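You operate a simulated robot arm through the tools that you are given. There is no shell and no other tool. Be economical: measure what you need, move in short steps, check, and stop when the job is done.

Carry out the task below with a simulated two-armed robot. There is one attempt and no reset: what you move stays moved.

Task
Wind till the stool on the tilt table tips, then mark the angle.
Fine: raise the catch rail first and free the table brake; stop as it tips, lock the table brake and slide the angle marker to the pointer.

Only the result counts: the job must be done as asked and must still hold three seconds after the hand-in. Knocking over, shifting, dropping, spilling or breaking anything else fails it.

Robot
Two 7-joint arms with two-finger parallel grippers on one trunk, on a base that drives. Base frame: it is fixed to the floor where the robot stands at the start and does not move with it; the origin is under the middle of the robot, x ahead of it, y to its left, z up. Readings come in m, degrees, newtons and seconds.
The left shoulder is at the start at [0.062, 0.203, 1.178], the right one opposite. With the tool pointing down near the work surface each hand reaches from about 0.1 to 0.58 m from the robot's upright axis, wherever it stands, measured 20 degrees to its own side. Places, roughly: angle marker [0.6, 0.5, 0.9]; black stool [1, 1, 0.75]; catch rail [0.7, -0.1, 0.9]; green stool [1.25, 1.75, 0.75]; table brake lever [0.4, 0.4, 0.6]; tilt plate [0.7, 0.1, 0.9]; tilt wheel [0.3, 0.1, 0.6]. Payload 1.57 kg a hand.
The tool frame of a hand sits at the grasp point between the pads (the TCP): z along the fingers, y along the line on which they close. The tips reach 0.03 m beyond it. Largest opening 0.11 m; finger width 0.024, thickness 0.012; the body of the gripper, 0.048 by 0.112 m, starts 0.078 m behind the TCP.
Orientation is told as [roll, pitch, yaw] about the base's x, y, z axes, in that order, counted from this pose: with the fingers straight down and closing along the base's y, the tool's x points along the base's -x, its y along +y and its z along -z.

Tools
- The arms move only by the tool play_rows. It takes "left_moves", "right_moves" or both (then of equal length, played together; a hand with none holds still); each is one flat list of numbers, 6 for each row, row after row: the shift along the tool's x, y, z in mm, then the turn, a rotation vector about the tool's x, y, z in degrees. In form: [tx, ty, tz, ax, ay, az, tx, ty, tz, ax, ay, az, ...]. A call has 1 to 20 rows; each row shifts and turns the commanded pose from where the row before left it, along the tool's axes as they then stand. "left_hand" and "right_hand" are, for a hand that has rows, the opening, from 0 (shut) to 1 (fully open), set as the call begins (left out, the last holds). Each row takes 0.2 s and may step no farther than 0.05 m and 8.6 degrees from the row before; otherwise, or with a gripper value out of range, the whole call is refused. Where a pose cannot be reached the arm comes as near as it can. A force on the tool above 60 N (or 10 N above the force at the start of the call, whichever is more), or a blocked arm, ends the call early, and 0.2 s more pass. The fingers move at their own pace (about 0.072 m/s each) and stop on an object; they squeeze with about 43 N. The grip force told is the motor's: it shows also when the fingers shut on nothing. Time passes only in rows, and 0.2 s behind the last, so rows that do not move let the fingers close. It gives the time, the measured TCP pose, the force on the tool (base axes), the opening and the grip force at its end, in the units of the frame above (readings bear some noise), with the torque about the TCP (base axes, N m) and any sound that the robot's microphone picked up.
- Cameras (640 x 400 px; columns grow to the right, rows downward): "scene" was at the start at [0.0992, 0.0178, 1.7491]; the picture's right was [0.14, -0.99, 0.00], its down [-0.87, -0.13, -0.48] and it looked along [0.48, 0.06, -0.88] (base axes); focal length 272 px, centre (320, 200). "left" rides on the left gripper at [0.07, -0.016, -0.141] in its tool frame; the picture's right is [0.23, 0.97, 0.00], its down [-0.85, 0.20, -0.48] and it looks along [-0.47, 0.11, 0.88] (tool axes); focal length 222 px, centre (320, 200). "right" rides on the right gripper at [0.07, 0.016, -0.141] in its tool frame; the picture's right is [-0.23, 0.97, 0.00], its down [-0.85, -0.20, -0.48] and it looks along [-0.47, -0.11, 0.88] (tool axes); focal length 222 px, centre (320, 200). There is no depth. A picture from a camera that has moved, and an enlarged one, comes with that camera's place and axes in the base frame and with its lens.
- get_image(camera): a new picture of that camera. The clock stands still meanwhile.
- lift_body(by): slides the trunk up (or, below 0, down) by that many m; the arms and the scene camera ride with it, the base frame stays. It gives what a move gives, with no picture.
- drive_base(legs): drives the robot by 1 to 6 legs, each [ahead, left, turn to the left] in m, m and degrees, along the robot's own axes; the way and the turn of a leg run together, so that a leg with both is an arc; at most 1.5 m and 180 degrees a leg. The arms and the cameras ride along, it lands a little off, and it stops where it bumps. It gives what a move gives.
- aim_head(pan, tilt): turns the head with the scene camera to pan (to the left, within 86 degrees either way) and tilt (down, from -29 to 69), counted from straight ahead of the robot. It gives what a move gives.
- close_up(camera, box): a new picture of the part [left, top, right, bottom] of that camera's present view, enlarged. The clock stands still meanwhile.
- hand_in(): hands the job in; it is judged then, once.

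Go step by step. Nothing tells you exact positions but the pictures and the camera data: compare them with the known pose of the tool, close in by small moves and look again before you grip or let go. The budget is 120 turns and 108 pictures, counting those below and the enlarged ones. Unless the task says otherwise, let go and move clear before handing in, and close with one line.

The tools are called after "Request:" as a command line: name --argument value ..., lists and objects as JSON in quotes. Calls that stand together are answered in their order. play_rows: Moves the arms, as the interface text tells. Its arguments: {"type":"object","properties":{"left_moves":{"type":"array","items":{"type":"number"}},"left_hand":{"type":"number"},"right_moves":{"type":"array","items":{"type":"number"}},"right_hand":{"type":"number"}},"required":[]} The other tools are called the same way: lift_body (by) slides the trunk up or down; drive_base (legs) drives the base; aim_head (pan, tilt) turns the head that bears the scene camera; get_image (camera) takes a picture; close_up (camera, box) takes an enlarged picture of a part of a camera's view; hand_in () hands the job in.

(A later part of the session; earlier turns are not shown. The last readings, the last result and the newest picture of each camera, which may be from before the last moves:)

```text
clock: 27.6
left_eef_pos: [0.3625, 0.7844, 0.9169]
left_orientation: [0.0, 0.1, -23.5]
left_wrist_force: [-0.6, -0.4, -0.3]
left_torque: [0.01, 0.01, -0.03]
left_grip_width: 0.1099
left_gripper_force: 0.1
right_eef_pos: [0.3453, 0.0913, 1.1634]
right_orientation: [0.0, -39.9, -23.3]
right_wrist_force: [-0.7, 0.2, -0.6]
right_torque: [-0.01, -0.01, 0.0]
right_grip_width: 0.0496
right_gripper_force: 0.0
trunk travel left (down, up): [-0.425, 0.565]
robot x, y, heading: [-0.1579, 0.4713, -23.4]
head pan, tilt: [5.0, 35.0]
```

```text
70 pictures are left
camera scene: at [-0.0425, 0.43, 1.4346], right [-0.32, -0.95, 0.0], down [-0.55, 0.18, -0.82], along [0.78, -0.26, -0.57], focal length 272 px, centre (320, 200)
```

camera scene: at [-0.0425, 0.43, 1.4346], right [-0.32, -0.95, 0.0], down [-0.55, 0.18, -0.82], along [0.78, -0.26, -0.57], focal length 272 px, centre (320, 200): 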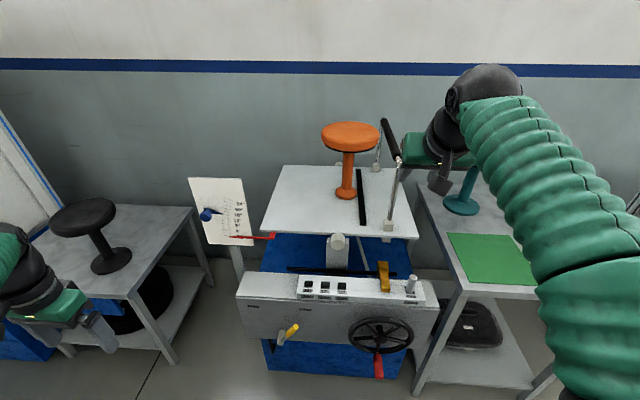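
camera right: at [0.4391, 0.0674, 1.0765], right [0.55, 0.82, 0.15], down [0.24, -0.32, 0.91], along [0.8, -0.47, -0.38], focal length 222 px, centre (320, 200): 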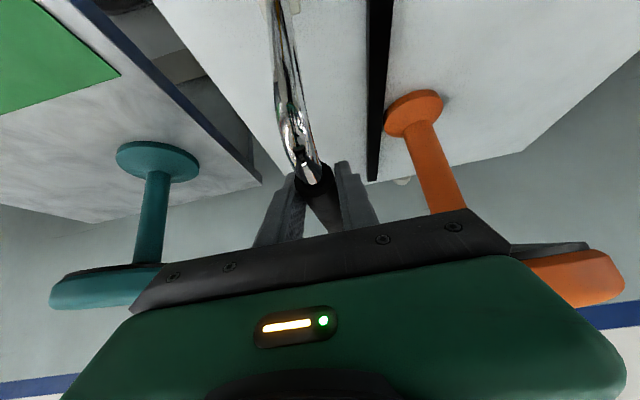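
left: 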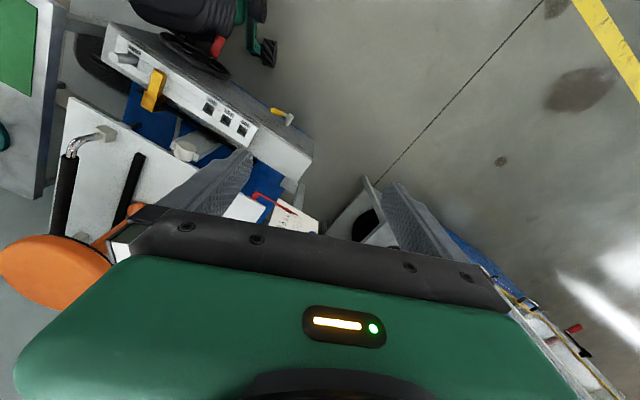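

Now the brake: with the left hand shut and tilted −50°, I approach the right side of the lever.

Request:
play_rows --left_hand 0 --left_moves '[0, 0, 0, 0, -8.4, 0, 0, 0, 0, 0, -8.4, 0, 0, 0, 0, 0, -8.4, 0, 0, 0, 0, 0, -8.4, 0, 0, 0, 0, 0, -8.4, 0, 0, 0, 0, 0, -8.4, 0, 11.6, -35, 22, 0, 0, 0, 11.6, -35, 22, 0, 0, 0, 11.6, -35, 22, 0, 0, 0, 11.6, -35, 22, 0, 0, 0, 11.6, -35, 22, 0, 0, 0, 11.6, -35, 22, 0, 0, 0, 11.6, -35, 22, 0, 0, 0, 11.6, -35, 22, 0, 0, 0, 11.6, -35, 22, 0, 0, 0, 11.6, -35, 22, 0, 0, 0, 11.6, -35, 22, 0, 0, 0, 11.6, -35, 22, 0, 0, 0]'

Request:
get_image --camera "left"

Request:
close_up --camera "scene" --box '[200, 240, 420, 400]'

```text
clock: 31.1
left_eef_pos: [0.449, 0.546, 0.7781]
left_orientation: [-28.4, -56.5, 22.0]
left_wrist_force: [0.1, 0.7, -0.4]
left_torque: [-0.05, -0.01, 0.0]
left_grip_width: 0.0
left_gripper_force: 21.4
left hand out of reach, approached as far as the arm can: row 10, 11, 12, 13
right_eef_pos: [0.3453, 0.0935, 1.1665]
right_orientation: [-0.2, -39.9, -23.3]
right_wrist_force: [0.6, -0.1, 0.7]
right_torque: [-0.03, -0.03, -0.01]
right_grip_width: 0.0494
right_gripper_force: 0.3
trunk travel left (down, up): [-0.425, 0.565]
robot x, y, heading: [-0.1569, 0.4687, -23.4]
head pan, tilt: [5.0, 35.0]
stopped in row 17 (left hand): the arm was blocked; the commanded pose is now the measured one
```

```text
69 pictures are left
camera left: at [0.2935, 0.5395, 0.7931], right [-0.08, 0.89, -0.45], down [0.04, 0.45, 0.89], along [1.0, 0.05, -0.07], focal length 222 px, centre (320, 200)
```

left: 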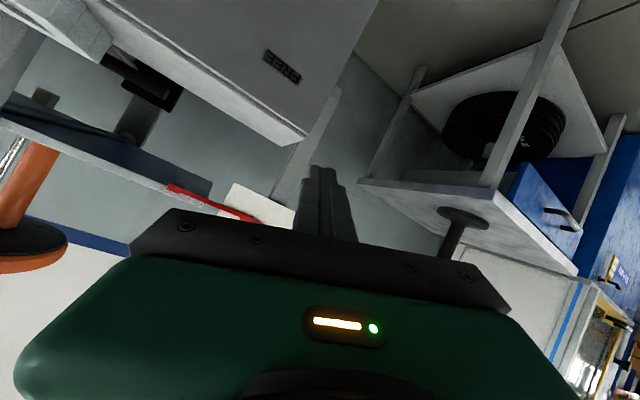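

```text
2.50 times, centred on (310, 320) of scene
camera zoom: at [-0.0409, 0.4325, 1.4345], right [-0.31, -0.95, 0.0], down [-0.55, 0.18, -0.82], along [0.78, -0.26, -0.58], focal length 680 px, centre (345, -100)
```

zoom: 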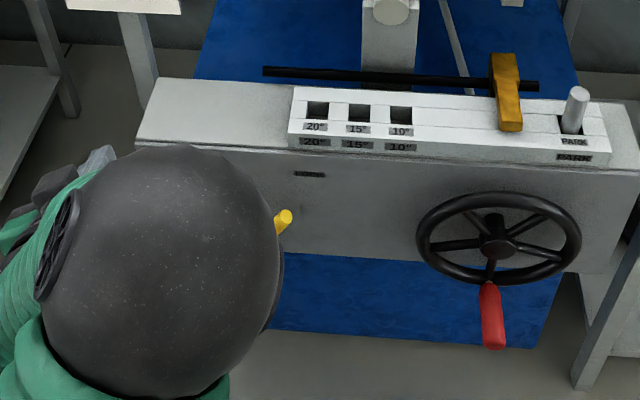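

The horizontal approach is outside what this arm does at that spot (it got blocked). I back it out and bring it upright again, to work with the fingers down instead.

Request:
play_rows --left_moves '[-16.6, 26.8, -26.5, 0, 0, 0, -16.6, 26.8, -26.5, 0, 0, 0, -16.6, 26.8, -26.5, 0, 0, 0, -16.6, 26.8, -26.5, 0, 0, 0, -16.6, 26.8, -26.5, 0, 0, 0, -16.6, 26.8, -26.5, 0, 0, 0, -16.6, 26.8, -26.5, 0, 0, 0, 0, 0, 0, -0.38, 7.66, 3.35, 0, 0, 0, -0.38, 7.66, 3.35, 0, 0, 0, -0.38, 7.66, 3.35, 0, 0, 0, -0.38, 7.66, 3.35, 0, 0, 0, -0.38, 7.66, 3.35, 0, 0, 0, -0.38, 7.66, 3.35, 0, 0, 0, -0.38, 7.66, 3.35, 0, 0, 0, -0.38, 7.66, 3.35]'

Request:
get_image --camera "scene"

```text
clock: 34.3
left_eef_pos: [0.3702, 0.7772, 0.9186]
left_orientation: [0.5, 0.1, -23.6]
left_wrist_force: [0.3, 0.5, -0.1]
left_torque: [0.02, 0.02, -0.01]
left_grip_width: 0.0002
left_gripper_force: 21.2
left hand out of reach, approached as far as the arm can: row 2, 3
right_eef_pos: [0.3447, 0.0899, 1.1648]
right_orientation: [-0.1, -39.7, -23.3]
right_wrist_force: [0.4, -0.3, -0.6]
right_torque: [0.02, -0.02, 0.04]
right_grip_width: 0.0498
right_gripper_force: 0.1
trunk travel left (down, up): [-0.425, 0.565]
robot x, y, heading: [-0.1595, 0.4659, -23.4]
head pan, tilt: [5.0, 35.0]
```

```text
67 pictures are left
camera scene: at [-0.041, 0.429, 1.4344], right [-0.31, -0.95, 0.0], down [-0.55, 0.18, -0.82], along [0.78, -0.26, -0.58], focal length 272 px, centre (320, 200)
```

scene: 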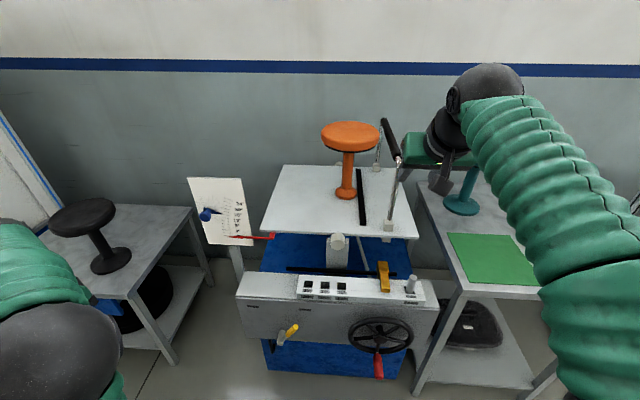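

All intact. I drive 0.1 m forward, then bring the upright left hand over the lever's right side.

Request:
drive_base --legs '[[0.1, 0, 0]]'

Request:
play_rows --left_moves '[-7, -42, 0, 0, 0, 0, -7, -42, 0, 0, 0, 0, -7, -42, 0, 0, 0, 0, -7, -42, 0, 0, 0, 0, -7, -42, 0, 0, 0, 0, -7, -42, 0, 0, 0, 0, -7, -42, 0, 0, 0, 0, -7, -42, 0, 0, 0, 0, -7, -42, 0, 0, 0, 0, -7, -42, 0, 0, 0, 0]'

Request:
get_image --camera "left"

Request:
get_image --camera "scene"

```text
clock: 35.5
left_eef_pos: [0.4617, 0.7368, 0.9176]
left_orientation: [0.5, 0.0, -23.7]
left_wrist_force: [0.6, -0.7, -0.5]
left_torque: [0.04, 0.03, 0.03]
left_grip_width: 0.0
left_gripper_force: 20.9
right_eef_pos: [0.4359, 0.0495, 1.1644]
right_orientation: [0.0, -39.7, -23.4]
right_wrist_force: [0.8, 0.3, 1.0]
right_torque: [-0.01, 0.01, 0.03]
right_grip_width: 0.049
right_gripper_force: 0.1
trunk travel left (down, up): [-0.425, 0.565]
robot x, y, heading: [-0.0655, 0.4279, -23.5]
head pan, tilt: [5.0, 35.0]
```

```text
clock: 37.6
left_eef_pos: [0.3534, 0.3261, 0.9164]
left_orientation: [0.5, 0.0, -23.5]
left_wrist_force: [0.1, -0.6, -0.8]
left_torque: [0.0, 0.0, -0.04]
left_grip_width: 0.0001
left_gripper_force: 21.1
right_eef_pos: [0.4346, 0.0492, 1.1646]
right_orientation: [0.2, -40.0, -23.4]
right_wrist_force: [-0.3, 0.2, 0.5]
right_torque: [0.04, 0.04, -0.02]
right_grip_width: 0.0496
right_gripper_force: 0.0
trunk travel left (down, up): [-0.425, 0.565]
robot x, y, heading: [-0.0608, 0.4289, -23.3]
head pan, tilt: [5.0, 35.0]
```

```text
66 pictures are left
camera left: at [0.2835, 0.3382, 1.0569], right [0.18, 0.98, 0.01], down [0.86, -0.16, 0.48], along [0.47, -0.08, -0.88], focal length 222 px, centre (320, 200)
```

left: 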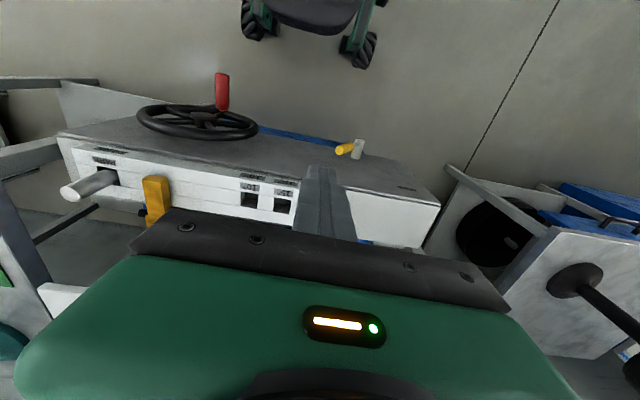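

```text
65 pictures are left
camera scene: at [0.0481, 0.3867, 1.4345], right [-0.31, -0.95, 0.0], down [-0.55, 0.18, -0.82], along [0.78, -0.26, -0.58], focal length 272 px, centre (320, 200)
```

scene: 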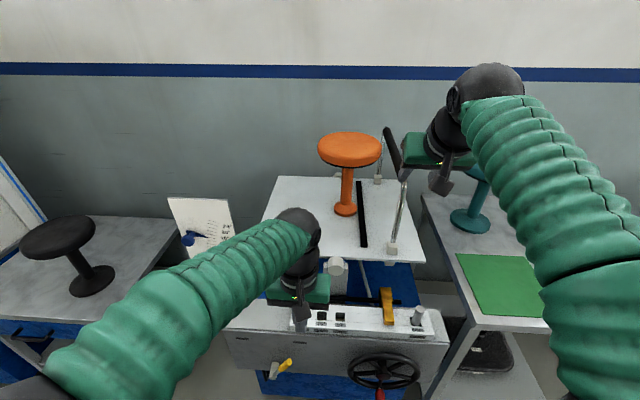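

Lever hub is at about e2 0.315, tip 0.27; fingers are right of it. I descend 0.29 m beside it.

Request:
play_rows --left_moves '[-3.4, 0, 41.4, 0, 0, 0, -3.4, 0, 41.4, 0, 0, 0, -3.4, 0, 41.4, 0, 0, 0, -3.4, 0, 41.4, 0, 0, 0, -3.4, 0, 41.4, 0, 0, 0, -3.4, 0, 41.4, 0, 0, 0, -3.4, 0, 41.4, 0, 0, 0]'

Request:
get_image --camera "left"

Request:
close_up --camera "scene" --box '[210, 280, 370, 400]'

```text
clock: 39.2
left_eef_pos: [0.3767, 0.3174, 0.625]
left_orientation: [0.7, -0.1, -23.6]
left_wrist_force: [-0.6, 0.5, -1.1]
left_torque: [-0.01, 0.0, 0.0]
left_grip_width: 0.0
left_gripper_force: 21.2
right_eef_pos: [0.4347, 0.0497, 1.1651]
right_orientation: [0.0, -39.9, -23.4]
right_wrist_force: [-0.1, 0.1, 0.0]
right_torque: [-0.01, -0.02, 0.0]
right_grip_width: 0.0494
right_gripper_force: 0.1
trunk travel left (down, up): [-0.425, 0.565]
robot x, y, heading: [-0.0678, 0.4297, -23.1]
head pan, tilt: [5.0, 35.0]
```

```text
64 pictures are left
camera left: at [0.3074, 0.3285, 0.7663], right [0.18, 0.98, 0.01], down [0.86, -0.16, 0.48], along [0.47, -0.08, -0.88], focal length 222 px, centre (320, 200)
```

left: 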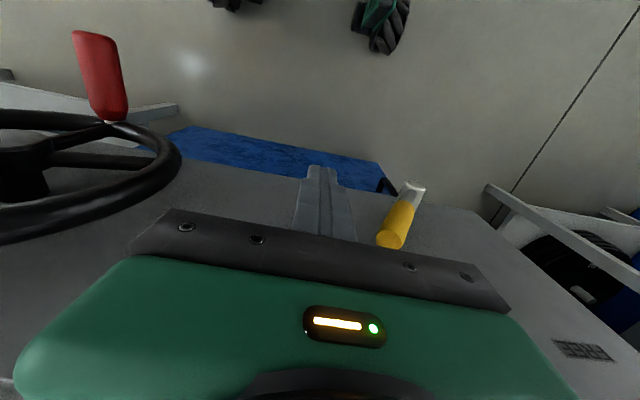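

```text
3.33 times, centred on (290, 340) of scene
camera zoom: at [0.0497, 0.3873, 1.4344], right [-0.31, -0.95, 0.0], down [-0.55, 0.18, -0.82], along [0.78, -0.26, -0.58], focal length 907 px, centre (420, -267)
```

zoom: 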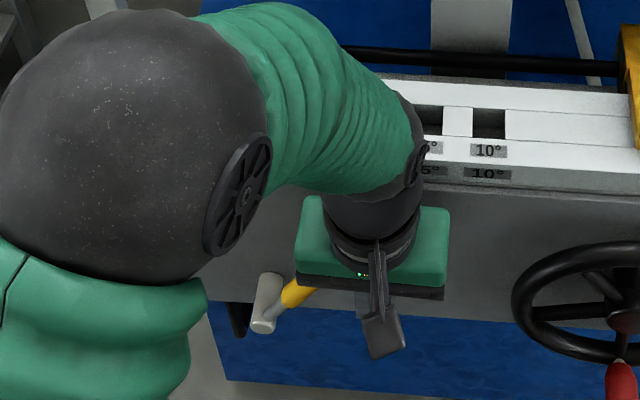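

I push the lever leftwards (toward FREE), rising slightly.

Request:
play_rows --left_moves '[0, 8, -10, 0, 0, 0, 0, 12, -5, 0, 0, 0, 0, 12, 0, 0, 0, 0, 0, 12, 0, 0, 0, 0, 0, 12, 0, 0, 0, 0, 0, 12, 0, 0, 0, 0, 0, 12, 0, 0, 0, 0]'

Request:
get_image --camera "left"

```text
clock: 40.9
left_eef_pos: [0.4067, 0.3899, 0.6417]
left_orientation: [0.7, 0.0, -23.7]
left_wrist_force: [-29.6, -4.9, 1.8]
left_torque: [0.39, -2.54, -0.33]
left_grip_width: 0.0002
left_gripper_force: 22.0
right_eef_pos: [0.4296, 0.0482, 1.1666]
right_orientation: [0.2, -40.1, -23.6]
right_wrist_force: [0.0, -0.9, -1.0]
right_torque: [0.01, 0.05, 0.02]
right_grip_width: 0.0495
right_gripper_force: 0.0
trunk travel left (down, up): [-0.425, 0.565]
robot x, y, heading: [-0.0671, 0.4251, -23.5]
head pan, tilt: [5.0, 35.0]
```

```text
62 pictures are left
camera left: at [0.3375, 0.4011, 0.7828], right [0.18, 0.98, 0.01], down [0.86, -0.17, 0.48], along [0.47, -0.08, -0.88], focal length 222 px, centre (320, 200)
```

left: 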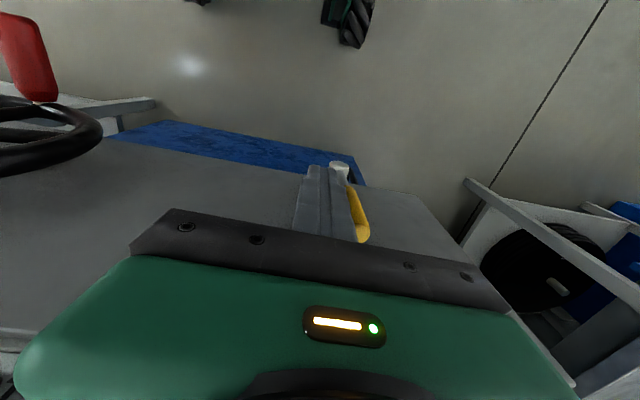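

The palm is grazing the top edge of the face. I back off 10 mm and continue pushing left.

Request:
play_rows --left_moves '[10, 0, 0, 0, 0, 0, 1, 10, 0, 0, 0, 0, 1, 10, 0, 0, 0, 0, 1, 10, 0, 0, 0, 0]'

Request:
get_image --camera "left"

Request:
close_up --camera "scene" --box '[200, 280, 360, 400]'

```text
clock: 41.9
left_eef_pos: [0.4109, 0.4249, 0.6409]
left_orientation: [0.5, -0.1, -23.6]
left_wrist_force: [0.2, -0.7, 0.3]
left_torque: [-0.02, -0.03, 0.02]
left_grip_width: 0.0001
left_gripper_force: 21.3
right_eef_pos: [0.4346, 0.0507, 1.165]
right_orientation: [0.1, -39.9, -23.4]
right_wrist_force: [-0.8, 1.1, -0.1]
right_torque: [-0.02, 0.01, -0.01]
right_grip_width: 0.0496
right_gripper_force: 0.1
trunk travel left (down, up): [-0.425, 0.565]
robot x, y, heading: [-0.0659, 0.4308, -23.0]
head pan, tilt: [5.0, 35.0]
```

```text
61 pictures are left
camera left: at [0.3411, 0.4364, 0.782], right [0.18, 0.98, 0.01], down [0.86, -0.16, 0.48], along [0.48, -0.08, -0.88], focal length 222 px, centre (320, 200)
```

left: 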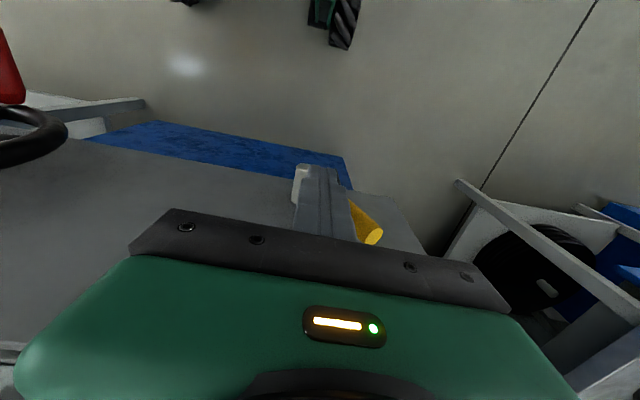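

```text
3.33 times, centred on (280, 340) of scene
camera zoom: at [0.0489, 0.3891, 1.4345], right [-0.31, -0.95, 0.0], down [-0.55, 0.18, -0.82], along [0.78, -0.26, -0.58], focal length 907 px, centre (453, -267)
```

zoom: 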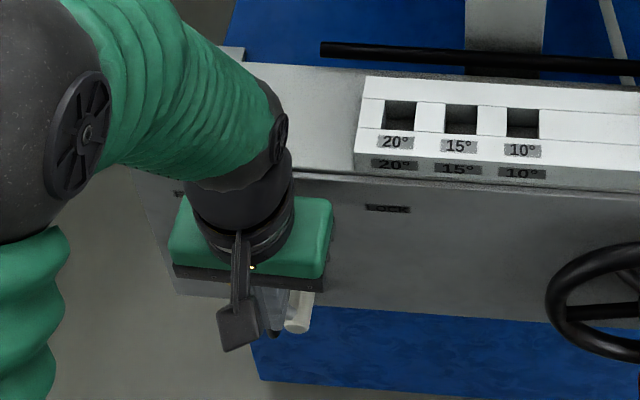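

Request:
play_rows --left_moves '[1, 8, 0, 0, 0, 0, 1, 8, 0, 0, 0, 0]'

Request:
get_image --camera "left"

```text
clock: 42.5
left_eef_pos: [0.4141, 0.4387, 0.6416]
left_orientation: [0.5, 0.1, -23.5]
left_wrist_force: [-1.7, -0.9, 0.3]
left_torque: [-0.01, 0.06, -0.02]
left_grip_width: 0.0001
left_gripper_force: 21.4
right_eef_pos: [0.4333, 0.0501, 1.1655]
right_orientation: [0.1, -39.9, -23.4]
right_wrist_force: [-0.5, -0.2, 0.0]
right_torque: [0.02, 0.02, 0.01]
right_grip_width: 0.0496
right_gripper_force: 0.1
trunk travel left (down, up): [-0.425, 0.565]
robot x, y, heading: [-0.0683, 0.4294, -23.5]
head pan, tilt: [5.0, 35.0]
```

```text
59 pictures are left
camera left: at [0.345, 0.4514, 0.7815], right [0.18, 0.98, 0.01], down [0.86, -0.16, 0.48], along [0.47, -0.08, -0.88], focal length 222 px, centre (320, 200)
```

left: 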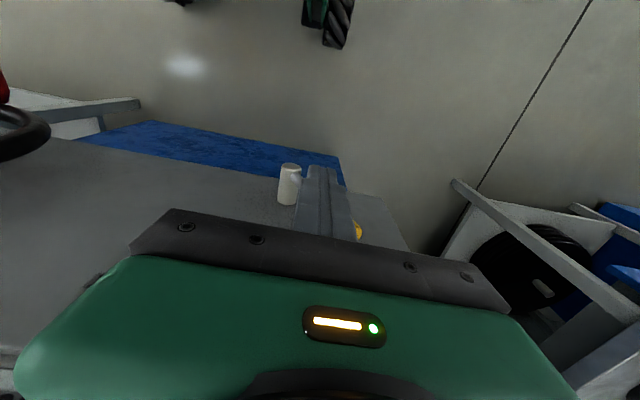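

Request:
play_rows --left_moves '[20, -10, 0, 0, 0, 0, 40, 0, 0, 0, 0, 0, 20, 0, -45, 0, 0, 0, 0, 0, -50, 0, 0, 0, 0, 0, -50, 0, 0, 0, 0, 30, -40, 0, 0, 0, 0, 50, 0, 0, 0, 0, 0, 50, 0, 0, 0, 0, 0, 50, 0, 0, 0, 0, 0, 50, 0, 0, 0, 0]'

Request:
get_image --camera "scene"

Request:
close_up --camera "scene" --box '[200, 280, 440, 400]'

```text
clock: 44.6
left_eef_pos: [0.4292, 0.6744, 0.8276]
left_orientation: [0.3, -0.1, -23.8]
left_wrist_force: [-0.5, 1.3, 0.1]
left_torque: [-0.03, -0.02, 0.02]
left_grip_width: 0.0
left_gripper_force: 21.0
right_eef_pos: [0.435, 0.0534, 1.165]
right_orientation: [-0.1, -40.0, -23.3]
right_wrist_force: [0.7, -0.4, 0.3]
right_torque: [-0.04, 0.0, -0.04]
right_grip_width: 0.0494
right_gripper_force: 0.0
trunk travel left (down, up): [-0.425, 0.565]
robot x, y, heading: [-0.0692, 0.4298, -23.1]
head pan, tilt: [5.0, 35.0]
```

```text
58 pictures are left
camera scene: at [0.0503, 0.3915, 1.4344], right [-0.31, -0.95, 0.0], down [-0.55, 0.18, -0.82], along [0.78, -0.26, -0.58], focal length 272 px, centre (320, 200)
```

scene: 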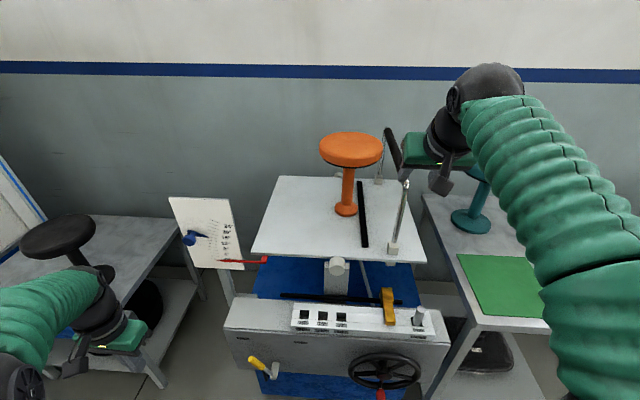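

```text
2.67 times, centred on (320, 340) of scene
camera zoom: at [0.0503, 0.3915, 1.4344], right [-0.31, -0.95, 0.0], down [-0.55, 0.18, -0.82], along [0.78, -0.26, -0.58], focal length 726 px, centre (320, -173)
```

zoom: 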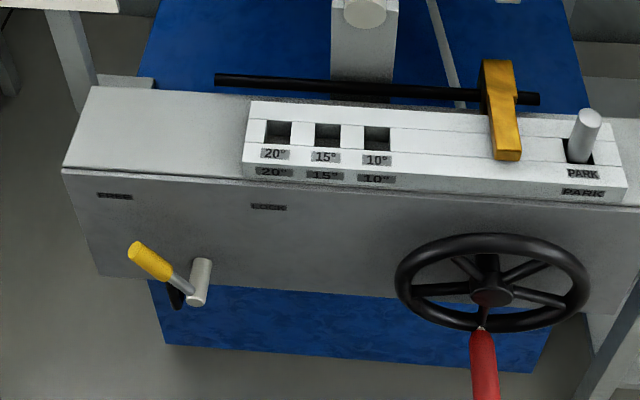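

The brake lever now leans to FREE. Next the right hand: fingers down, to hover above the red crank handle.

Request:
play_rows --right_hand 0.7 --right_moves '[30, 0, 0, 0, 8, 0, 30, 0, 0, 0, 8, 0, 0, 0, 0, 0, 8, 0, 0, 0, 0, 0, 8, 0, 0, 0, 0, 0, 8, 0, 45, 0, 0, 0, 0, 0, 45, 0, 0, 0, 0, 0, 45, 0, 0, 0, 0, 0, 0, 0, 45, 0, 0, 0, 0, 0, 45, 0, 0, 0, 0, 0, 45, 0, 0, 0, 0, 0, 45, 0, 0, 0, 0, 0, 45, 0, 0, 0, 0, 0, 45, 0, 0, 0]'

Request:
get_image --camera "right"

Request:
get_image --camera "scene"

```text
clock: 47.6
left_eef_pos: [0.4282, 0.672, 0.8275]
left_orientation: [0.4, 0.0, -23.6]
left_wrist_force: [-0.6, 0.0, 0.4]
left_torque: [0.03, 0.0, 0.01]
left_grip_width: 0.0
left_gripper_force: 22.2
right_eef_pos: [0.3398, 0.0939, 0.8336]
right_orientation: [0.1, -15.9, -23.4]
right_wrist_force: [0.1, 0.9, -0.6]
right_torque: [-0.01, 0.02, 0.0]
right_grip_width: 0.077
right_gripper_force: 0.1
right hand out of reach, approached as far as the arm can: row 4, 5
trunk travel left (down, up): [-0.425, 0.565]
robot x, y, heading: [-0.0682, 0.4276, -23.7]
head pan, tilt: [5.0, 35.0]
```

```text
56 pictures are left
camera right: at [0.2493, 0.1501, 0.9497], right [0.59, 0.81, 0.06], down [0.56, -0.46, 0.69], along [0.59, -0.37, -0.72], focal length 222 px, centre (320, 200)
```

right: 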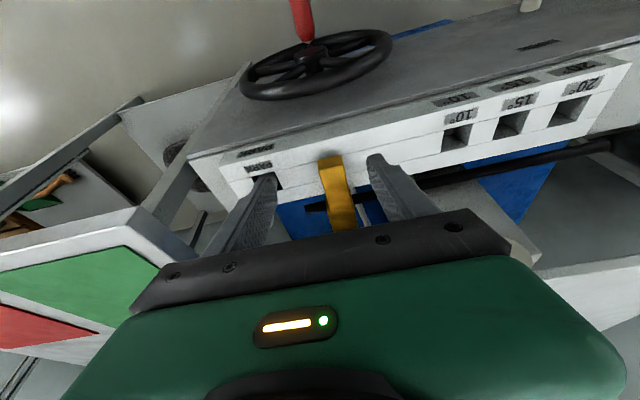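

```text
55 pictures are left
camera scene: at [0.0502, 0.389, 1.4344], right [-0.31, -0.95, 0.0], down [-0.55, 0.18, -0.82], along [0.78, -0.26, -0.58], focal length 272 px, centre (320, 200)
```

scene: 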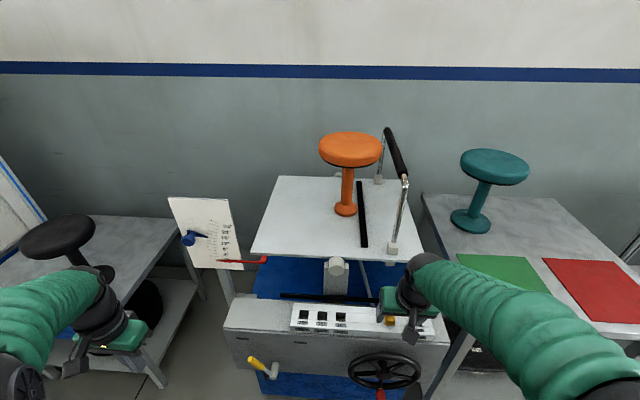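

Pitch is still −16°, over the panel. I back up 90 mm level, straighten, then lower to hover over the handle.

Request:
play_rows --right_moves '[43.3, 0, -12.3, 0, 0, 0, 43.3, 0, -12.3, 0, 0, 0, 0, 0, 0, 0, 8, 0, 0, 0, 0, 0, 7.9, 0, 0, 0, 40, 0, 0, 0, 0, 0, 40, 0, 0, 0, 0, 0, 40, 0, 0, 0]'

Request:
get_image --camera "right"

```text
clock: 49.2
left_eef_pos: [0.4279, 0.6732, 0.8283]
left_orientation: [0.5, -0.1, -23.5]
left_wrist_force: [-0.6, -0.8, -0.3]
left_torque: [-0.02, 0.01, -0.01]
left_grip_width: 0.0
left_gripper_force: 20.9
right_eef_pos: [0.2547, 0.1292, 0.7127]
right_orientation: [0.0, 0.0, -23.4]
right_wrist_force: [-0.3, 0.2, 0.0]
right_torque: [0.0, -0.01, 0.03]
right_grip_width: 0.0772
right_gripper_force: 0.1
trunk travel left (down, up): [-0.425, 0.565]
robot x, y, heading: [-0.0655, 0.4261, -23.1]
head pan, tilt: [5.0, 35.0]
```

```text
54 pictures are left
camera right: at [0.1974, 0.1705, 0.8535], right [0.59, 0.8, 0.0], down [0.71, -0.52, 0.48], along [0.38, -0.28, -0.88], focal length 222 px, centre (320, 200)
```

right: 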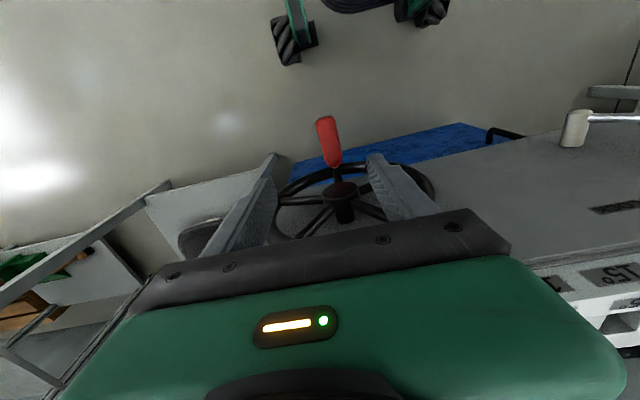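

Handle centre ≈ (0.268, 0.136, 0.538). I shift 11 mm left and descend to it.

Request:
play_rows --right_moves '[0, 11, 35, 0, 0, 0, 0, 0, 35, 0, 0, 0, 0, 0, 35, 0, 0, 0, 0, 0, 35, 0, 0, 0, 0, 0, 34, 0, 0, 0]'

Request:
get_image --camera "right"

```text
clock: 50.5
left_eef_pos: [0.4277, 0.673, 0.8276]
left_orientation: [0.6, 0.0, -23.6]
left_wrist_force: [-0.5, -0.4, -0.2]
left_torque: [-0.01, 0.04, 0.0]
left_grip_width: 0.0
left_gripper_force: 21.1
right_eef_pos: [0.259, 0.1377, 0.5378]
right_orientation: [0.0, 0.0, -23.4]
right_wrist_force: [-0.4, 0.0, -0.7]
right_torque: [-0.01, 0.02, 0.0]
right_grip_width: 0.0768
right_gripper_force: 0.1
trunk travel left (down, up): [-0.425, 0.565]
robot x, y, heading: [-0.0663, 0.4283, -23.3]
head pan, tilt: [5.0, 35.0]
```

```text
53 pictures are left
camera right: at [0.2009, 0.1789, 0.6785], right [0.59, 0.8, 0.0], down [0.71, -0.52, 0.48], along [0.38, -0.28, -0.88], focal length 222 px, centre (320, 200)
```

right: 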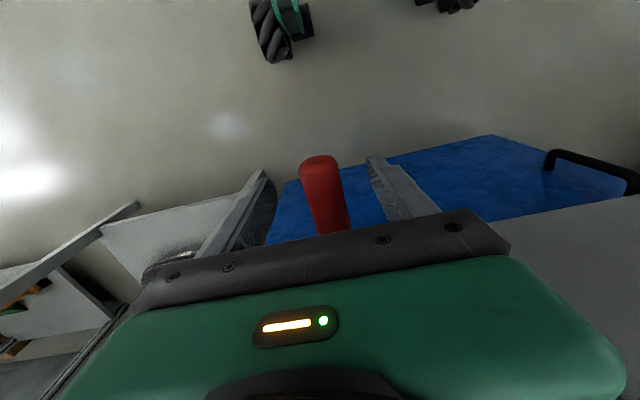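

Handle is centred between the fingers. I close.

Request:
play_rows --right_hand 0 --right_moves '[0, 0, 0, 0, 0, 0, 0, 0, 0, 0, 0, 0, 0, 0, 0, 0, 0, 0, 0, 0, 0, 0, 0, 0]'

Request:
close_up --camera "scene" --box '[150, 110, 450, 400]'

```text
clock: 51.5
left_eef_pos: [0.4297, 0.6749, 0.8277]
left_orientation: [0.3, 0.1, -23.6]
left_wrist_force: [0.6, 0.0, -0.7]
left_torque: [0.03, -0.05, -0.02]
left_grip_width: 0.0
left_gripper_force: 20.9
right_eef_pos: [0.2592, 0.1396, 0.5378]
right_orientation: [0.0, 0.0, -23.2]
right_wrist_force: [5.5, 15.8, -8.9]
right_torque: [0.03, -0.37, 0.96]
right_grip_width: 0.0278
right_gripper_force: 38.4
trunk travel left (down, up): [-0.425, 0.565]
robot x, y, heading: [-0.0711, 0.4289, -23.4]
head pan, tilt: [5.0, 35.0]
```

```text
1.38 times, centred on (300, 255) of scene
camera zoom: at [0.0511, 0.3924, 1.4343], right [-0.31, -0.95, 0.0], down [-0.55, 0.18, -0.82], along [0.78, -0.26, -0.58], focal length 375 px, centre (348, 124)
```

zoom: 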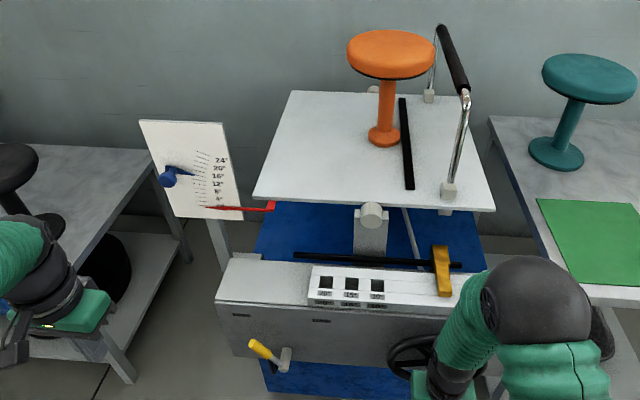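

Wheel radius to the handle ≈ 0.088 m. I try 30° clockwise (bottom moves left) and read force and pointer.

Request:
play_rows --right_moves '[0, 15.3, -1.3, 0, 0, 0, 0, 14.8, -4, 0, 0, 0, 0, 13.9, -6.5, 0, 0, 0]'

Request:
close_up --camera "scene" --box '[150, 110, 450, 400]'

```text
clock: 52.2
left_eef_pos: [0.4276, 0.6735, 0.8281]
left_orientation: [0.4, -0.1, -23.6]
left_wrist_force: [0.9, 0.6, -0.6]
left_torque: [-0.01, -0.05, 0.01]
left_grip_width: 0.0
left_gripper_force: 21.1
right_eef_pos: [0.2763, 0.1791, 0.5516]
right_orientation: [-0.1, 0.0, -23.4]
right_wrist_force: [-9.2, -3.1, 0.9]
right_torque: [-0.06, -0.62, 0.93]
right_grip_width: 0.0279
right_gripper_force: 37.8
trunk travel left (down, up): [-0.425, 0.565]
robot x, y, heading: [-0.0656, 0.4262, -23.5]
head pan, tilt: [5.0, 35.0]
```

```text
1.38 times, centred on (300, 255) of scene
camera zoom: at [0.048, 0.3905, 1.4347], right [-0.31, -0.95, 0.0], down [-0.55, 0.18, -0.82], along [0.78, -0.26, -0.57], focal length 375 px, centre (348, 124)
```

zoom: 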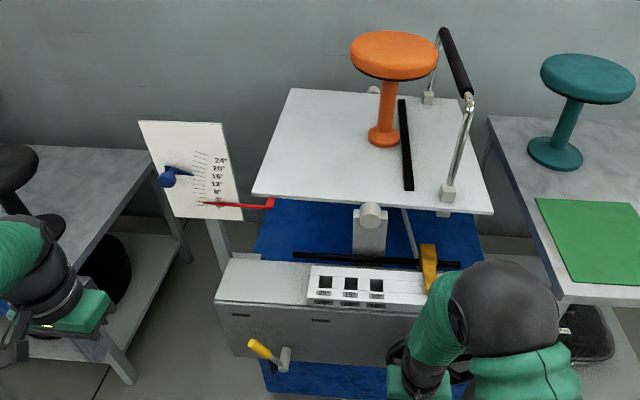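

It turns easily and the plate starts tilting (about 2° per 30° of crank). I continue to 90°.

Request:
play_rows --right_moves '[0, 12.57, -8.8, 0, 0, 0, 0, 10.85, -10.85, 0, 0, 0, 0, 8.8, -12.57, 0, 0, 0, 0, 6.48, -13.9, 0, 0, 0, 0, 3.97, -14.82, 0, 0, 0, 0, 1.34, -15.28, 0, 0, 0]'

Request:
close_up --camera "scene" --box '[150, 110, 450, 400]'

```text
clock: 53.6
left_eef_pos: [0.4285, 0.6734, 0.8271]
left_orientation: [0.5, -0.1, -23.6]
left_wrist_force: [0.3, 0.5, 0.2]
left_torque: [0.01, 0.0, 0.0]
left_grip_width: 0.0
left_gripper_force: 21.1
right_eef_pos: [0.2949, 0.2218, 0.6284]
right_orientation: [0.1, -0.1, -23.2]
right_wrist_force: [-3.1, 6.2, -7.9]
right_torque: [0.26, -0.47, 0.9]
right_grip_width: 0.0277
right_gripper_force: 38.6
trunk travel left (down, up): [-0.425, 0.565]
robot x, y, heading: [-0.0697, 0.4303, -23.1]
head pan, tilt: [5.0, 35.0]
```

```text
1.38 times, centred on (300, 255) of scene
camera zoom: at [0.0495, 0.3913, 1.4344], right [-0.31, -0.95, 0.0], down [-0.55, 0.18, -0.82], along [0.78, -0.26, -0.58], focal length 375 px, centre (348, 124)
```

zoom: 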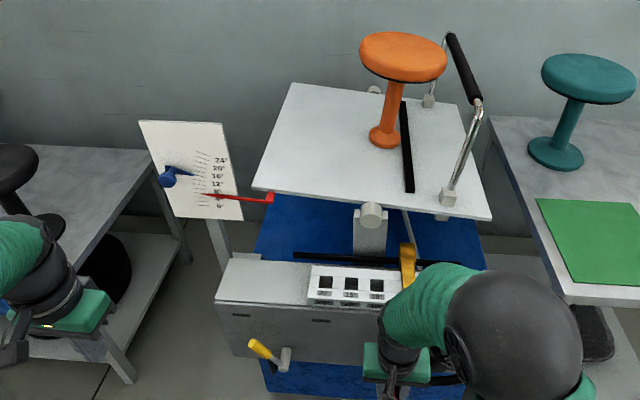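

Request:
play_rows --right_moves '[0, -1.34, -15.28, 0, 0, 0, 0, -3.97, -14.82, 0, 0, 0]'

Request:
close_up --camera "scene" --box '[160, 110, 420, 280]'

```text
clock: 54.2
left_eef_pos: [0.4281, 0.6767, 0.8273]
left_orientation: [0.2, -0.1, -23.6]
left_wrist_force: [0.3, 0.5, 0.3]
left_torque: [-0.01, 0.0, -0.01]
left_grip_width: 0.0002
left_gripper_force: 21.1
right_eef_pos: [0.2951, 0.2201, 0.6598]
right_orientation: [0.0, -0.3, -23.0]
right_wrist_force: [4.6, 33.0, 5.3]
right_torque: [0.38, -0.52, 0.87]
right_grip_width: 0.0273
right_gripper_force: 38.2
trunk travel left (down, up): [-0.425, 0.565]
robot x, y, heading: [-0.0698, 0.4306, -23.2]
head pan, tilt: [5.0, 35.0]
```

```text
2.35 times, centred on (290, 195) of scene
camera zoom: at [0.0506, 0.3999, 1.4349], right [-0.31, -0.95, 0.01], down [-0.55, 0.17, -0.82], along [0.78, -0.26, -0.57], focal length 640 px, centre (391, 212)
```

zoom: 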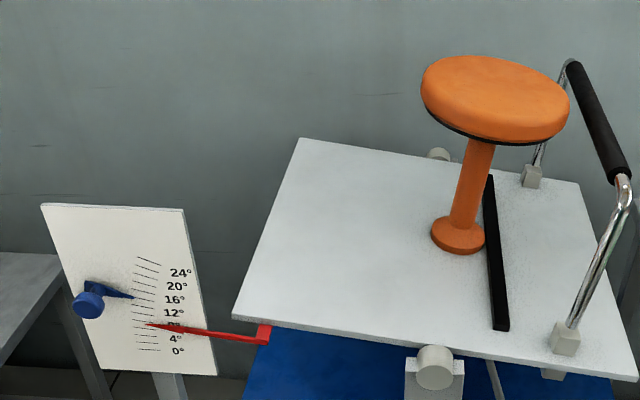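

Pointer is near 7.5°. The true crank circle is a bit larger (R≈0.097); I correct and go on in finer steps.

Request:
play_rows --right_moves '[0, 5, -3.1, 0, 0, 0, 0, -2.5, -8.1, 0, 0, 0, 0, -3.3, -7.8, 0, 0, 0]'

Request:
close_up --camera "scene" --box '[160, 110, 420, 280]'

```text
clock: 55.0
left_eef_pos: [0.4289, 0.6745, 0.8268]
left_orientation: [0.4, -0.2, -23.5]
left_wrist_force: [-0.2, -0.1, 0.8]
left_torque: [0.02, -0.02, -0.03]
left_grip_width: 0.0
left_gripper_force: 21.4
right_eef_pos: [0.2939, 0.2162, 0.6764]
right_orientation: [-0.1, 0.0, -23.3]
right_wrist_force: [6.1, 21.5, 0.6]
right_torque: [0.78, -0.48, 0.88]
right_grip_width: 0.0275
right_gripper_force: 38.5
trunk travel left (down, up): [-0.425, 0.565]
robot x, y, heading: [-0.0676, 0.4289, -23.3]
head pan, tilt: [5.0, 35.0]
```

```text
2.35 times, centred on (290, 195) of scene
camera zoom: at [0.0507, 0.3959, 1.4346], right [-0.31, -0.95, 0.01], down [-0.55, 0.18, -0.82], along [0.78, -0.26, -0.58], focal length 640 px, centre (391, 212)
```

zoom: 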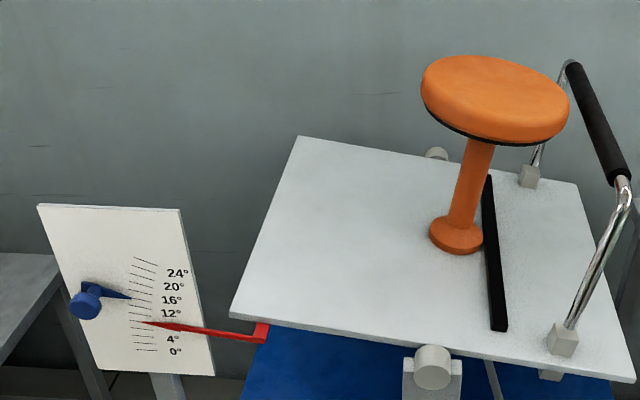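

Request:
play_rows --right_moves '[0, -2.2, -9.5, 0, 0, 0, 0, -4.6, -7.3, 0, 0, 0]'

Request:
close_up --camera "scene" --box '[160, 110, 420, 280]'

```text
clock: 55.6
left_eef_pos: [0.4278, 0.6745, 0.8276]
left_orientation: [0.4, -0.1, -23.5]
left_wrist_force: [0.4, -0.2, 0.4]
left_torque: [0.0, -0.01, 0.01]
left_grip_width: 0.0
left_gripper_force: 21.0
right_eef_pos: [0.2906, 0.2092, 0.6945]
right_orientation: [-0.1, 0.0, -23.5]
right_wrist_force: [0.7, 17.4, 4.0]
right_torque: [0.45, -0.65, 0.87]
right_grip_width: 0.0284
right_gripper_force: 38.2
trunk travel left (down, up): [-0.425, 0.565]
robot x, y, heading: [-0.0682, 0.4285, -23.2]
head pan, tilt: [5.0, 35.0]
```

```text
2.35 times, centred on (290, 195) of scene
camera zoom: at [0.049, 0.3948, 1.4347], right [-0.31, -0.95, 0.0], down [-0.55, 0.18, -0.82], along [0.78, -0.26, -0.57], focal length 640 px, centre (391, 212)
```

zoom: 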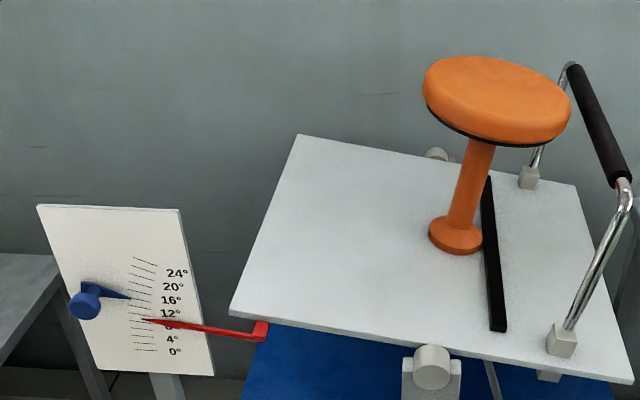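

Request:
play_rows --right_moves '[0, -4, -7.5, 0, 0, 0, 0, -5.5, -6.6, 0, 0, 0]'

Request:
close_up --camera "scene" --box '[160, 110, 420, 280]'

```text
clock: 56.2
left_eef_pos: [0.4275, 0.6734, 0.8293]
left_orientation: [0.5, -0.2, -23.6]
left_wrist_force: [-0.4, -0.4, -0.1]
left_torque: [0.02, 0.01, 0.0]
left_grip_width: 0.0
left_gripper_force: 21.4
right_eef_pos: [0.2871, 0.1985, 0.708]
right_orientation: [-0.1, -0.2, -23.4]
right_wrist_force: [1.3, 12.5, 10.5]
right_torque: [0.14, -0.41, 0.82]
right_grip_width: 0.0273
right_gripper_force: 37.6
trunk travel left (down, up): [-0.425, 0.565]
robot x, y, heading: [-0.0695, 0.4314, -23.5]
head pan, tilt: [5.0, 35.0]
```

```text
2.35 times, centred on (290, 195) of scene
camera zoom: at [0.0484, 0.3942, 1.4349], right [-0.31, -0.95, 0.0], down [-0.55, 0.18, -0.82], along [0.78, -0.26, -0.57], focal length 640 px, centre (391, 212)
```

zoom: 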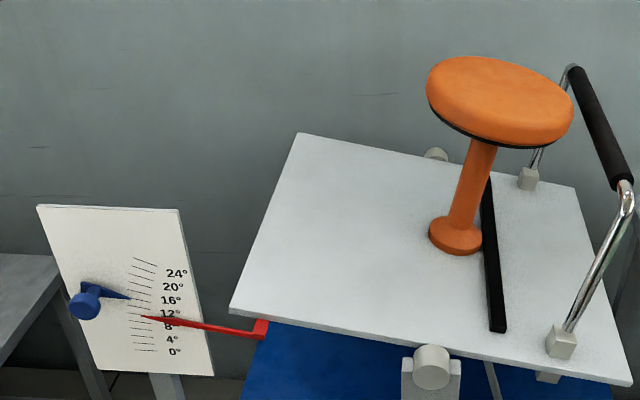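

Request:
play_rows --right_moves '[0, -6.6, -6, 0, 0, 0, 0, -7, -5.2, 0, 0, 0]'

Request:
close_up --camera "scene" --box '[160, 110, 420, 280]'

```text
clock: 56.9
left_eef_pos: [0.4288, 0.6737, 0.828]
left_orientation: [0.4, -0.1, -23.6]
left_wrist_force: [-0.3, 0.5, -0.6]
left_torque: [0.01, 0.04, 0.0]
left_grip_width: 0.0
left_gripper_force: 21.4
right_eef_pos: [0.2813, 0.1886, 0.7201]
right_orientation: [0.1, -0.2, -23.4]
right_wrist_force: [8.0, 14.0, 11.2]
right_torque: [0.6, -0.68, 0.94]
right_grip_width: 0.0279
right_gripper_force: 38.1
trunk travel left (down, up): [-0.425, 0.565]
robot x, y, heading: [-0.0667, 0.4282, -23.3]
head pan, tilt: [5.0, 35.0]
```

```text
2.35 times, centred on (290, 195) of scene
camera zoom: at [0.0495, 0.3947, 1.4348], right [-0.31, -0.95, 0.0], down [-0.55, 0.18, -0.82], along [0.78, -0.26, -0.57], focal length 640 px, centre (391, 212)
```

zoom: 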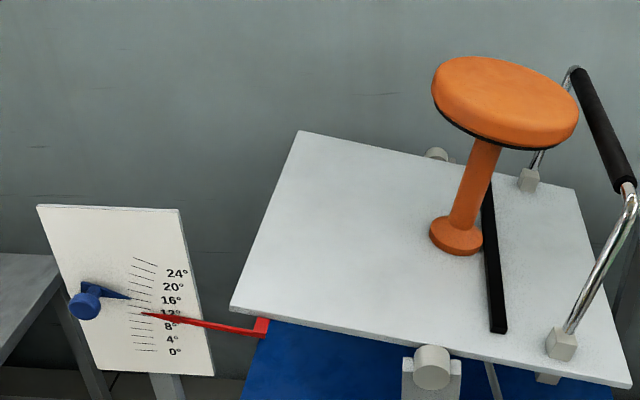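

The seat shifted a bit more than before; I take a small step and look again.

Request:
play_rows --right_moves '[0, -6.5, -4.3, 0, 0, 0, 0, 0, 0, 0, 0, 0]'

Request:
close_up --camera "scene" --box '[160, 110, 420, 280]'

```text
clock: 57.5
left_eef_pos: [0.4286, 0.6731, 0.8269]
left_orientation: [0.5, -0.1, -23.5]
left_wrist_force: [-0.9, -0.2, -0.1]
left_torque: [-0.04, 0.0, 0.0]
left_grip_width: 0.0001
left_gripper_force: 20.8
right_eef_pos: [0.28, 0.1806, 0.7235]
right_orientation: [-0.2, -0.2, -23.4]
right_wrist_force: [8.3, 4.2, 7.9]
right_torque: [0.11, -0.68, 0.98]
right_grip_width: 0.0281
right_gripper_force: 38.4
trunk travel left (down, up): [-0.425, 0.565]
robot x, y, heading: [-0.0692, 0.4271, -23.4]
head pan, tilt: [5.0, 35.0]
```

```text
2.35 times, centred on (290, 195) of scene
camera zoom: at [0.0495, 0.3921, 1.4346], right [-0.31, -0.95, 0.0], down [-0.55, 0.18, -0.82], along [0.78, -0.26, -0.58], focal length 640 px, centre (391, 212)
```

zoom: 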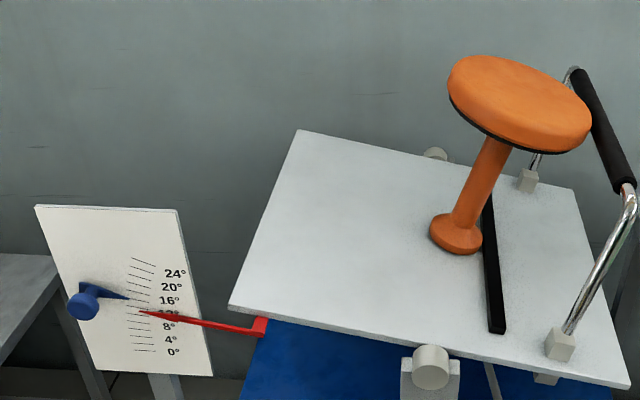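

The stool tips — I stop winding and keep holding the crank. Now the left hand goes to the left side of the brake lever.

Request:
play_rows --left_moves '[0, -26, 36.4, 0, 0, 0, 0, -26, 36.4, 0, 0, 0, 0, -26, 36.4, 0, 0, 0, 0, -26, 36.4, 0, 0, 0, 0, -26, 36.4, 0, 0, 0, -28, 0, 0, 0, 0, 0, -28, 0, 0, 0, 0, 0, -28, 0, 0, 0, 0, 0]'

Request:
get_image --camera "scene"

Request:
get_image --camera "left"

```text
clock: 59.2
left_eef_pos: [0.4553, 0.5188, 0.6446]
left_orientation: [0.5, 0.0, -23.7]
left_wrist_force: [-0.5, 0.1, 0.4]
left_torque: [0.03, 0.01, -0.03]
left_grip_width: 0.0
left_gripper_force: 20.9
right_eef_pos: [0.2802, 0.1808, 0.723]
right_orientation: [0.0, -0.1, -23.4]
right_wrist_force: [8.9, -5.3, 9.2]
right_torque: [-0.06, 0.25, 0.95]
right_grip_width: 0.0282
right_gripper_force: 38.2
trunk travel left (down, up): [-0.425, 0.565]
robot x, y, heading: [-0.0686, 0.4289, -23.5]
head pan, tilt: [5.0, 35.0]
```

```text
43 pictures are left
camera scene: at [0.0498, 0.3893, 1.4345], right [-0.31, -0.95, 0.0], down [-0.55, 0.18, -0.82], along [0.78, -0.26, -0.58], focal length 272 px, centre (320, 200)
```

scene: 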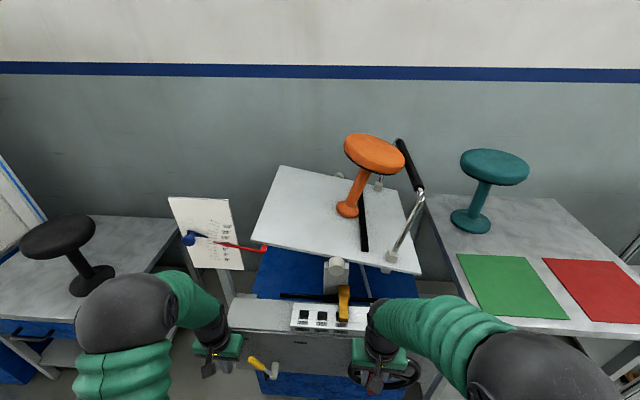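

```text
42 pictures are left
camera left: at [0.3855, 0.5319, 0.7851], right [0.18, 0.98, 0.01], down [0.86, -0.16, 0.48], along [0.47, -0.08, -0.88], focal length 222 px, centre (320, 200)
```

left: 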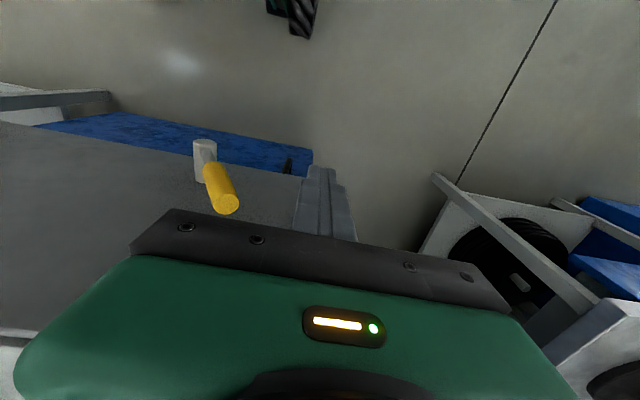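

Stool leans on the rail, caught. I push the lever right toward LOCK.

Request:
play_rows --left_moves '[-3, -12, 0, 0, 0, 0, 0, -12, 0, 0, 0, 0, 0, -12, 0, 0, 0, 0, 0, -12, 0, 0, 0, 0, 0, -12, 0, 0, 0, 0, 0, -12, 0, 0, 0, 0, 0, -12, 0, 0, 0, 0]'

Request:
get_image --camera "left"

```text
clock: 60.5
left_eef_pos: [0.4378, 0.4748, 0.6494]
left_orientation: [0.8, -0.5, -23.1]
left_wrist_force: [2.5, 6.0, 6.8]
left_torque: [-0.19, -0.01, 0.07]
left_grip_width: 0.0
left_gripper_force: 21.0
right_eef_pos: [0.2783, 0.1809, 0.7248]
right_orientation: [-0.2, -0.3, -23.2]
right_wrist_force: [-2.0, -1.1, 9.1]
right_torque: [-0.24, -0.29, 1.14]
right_grip_width: 0.0277
right_gripper_force: 38.6
trunk travel left (down, up): [-0.425, 0.565]
robot x, y, heading: [-0.0661, 0.4263, -23.4]
head pan, tilt: [5.0, 35.0]
stopped in row 6 (left hand): the force on the tool passed its limit at 74 N (the readings are from after the stop); the commanded pose is now the measured one
```

```text
41 pictures are left
camera left: at [0.3666, 0.484, 0.7887], right [0.17, 0.99, 0.01], down [0.86, -0.16, 0.49], along [0.48, -0.07, -0.87], focal length 222 px, centre (320, 200)
```

left: 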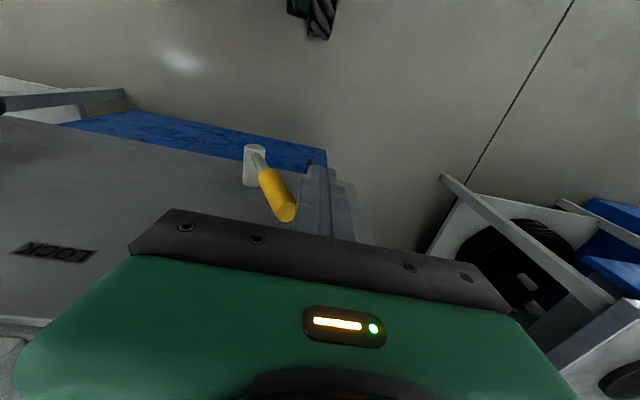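

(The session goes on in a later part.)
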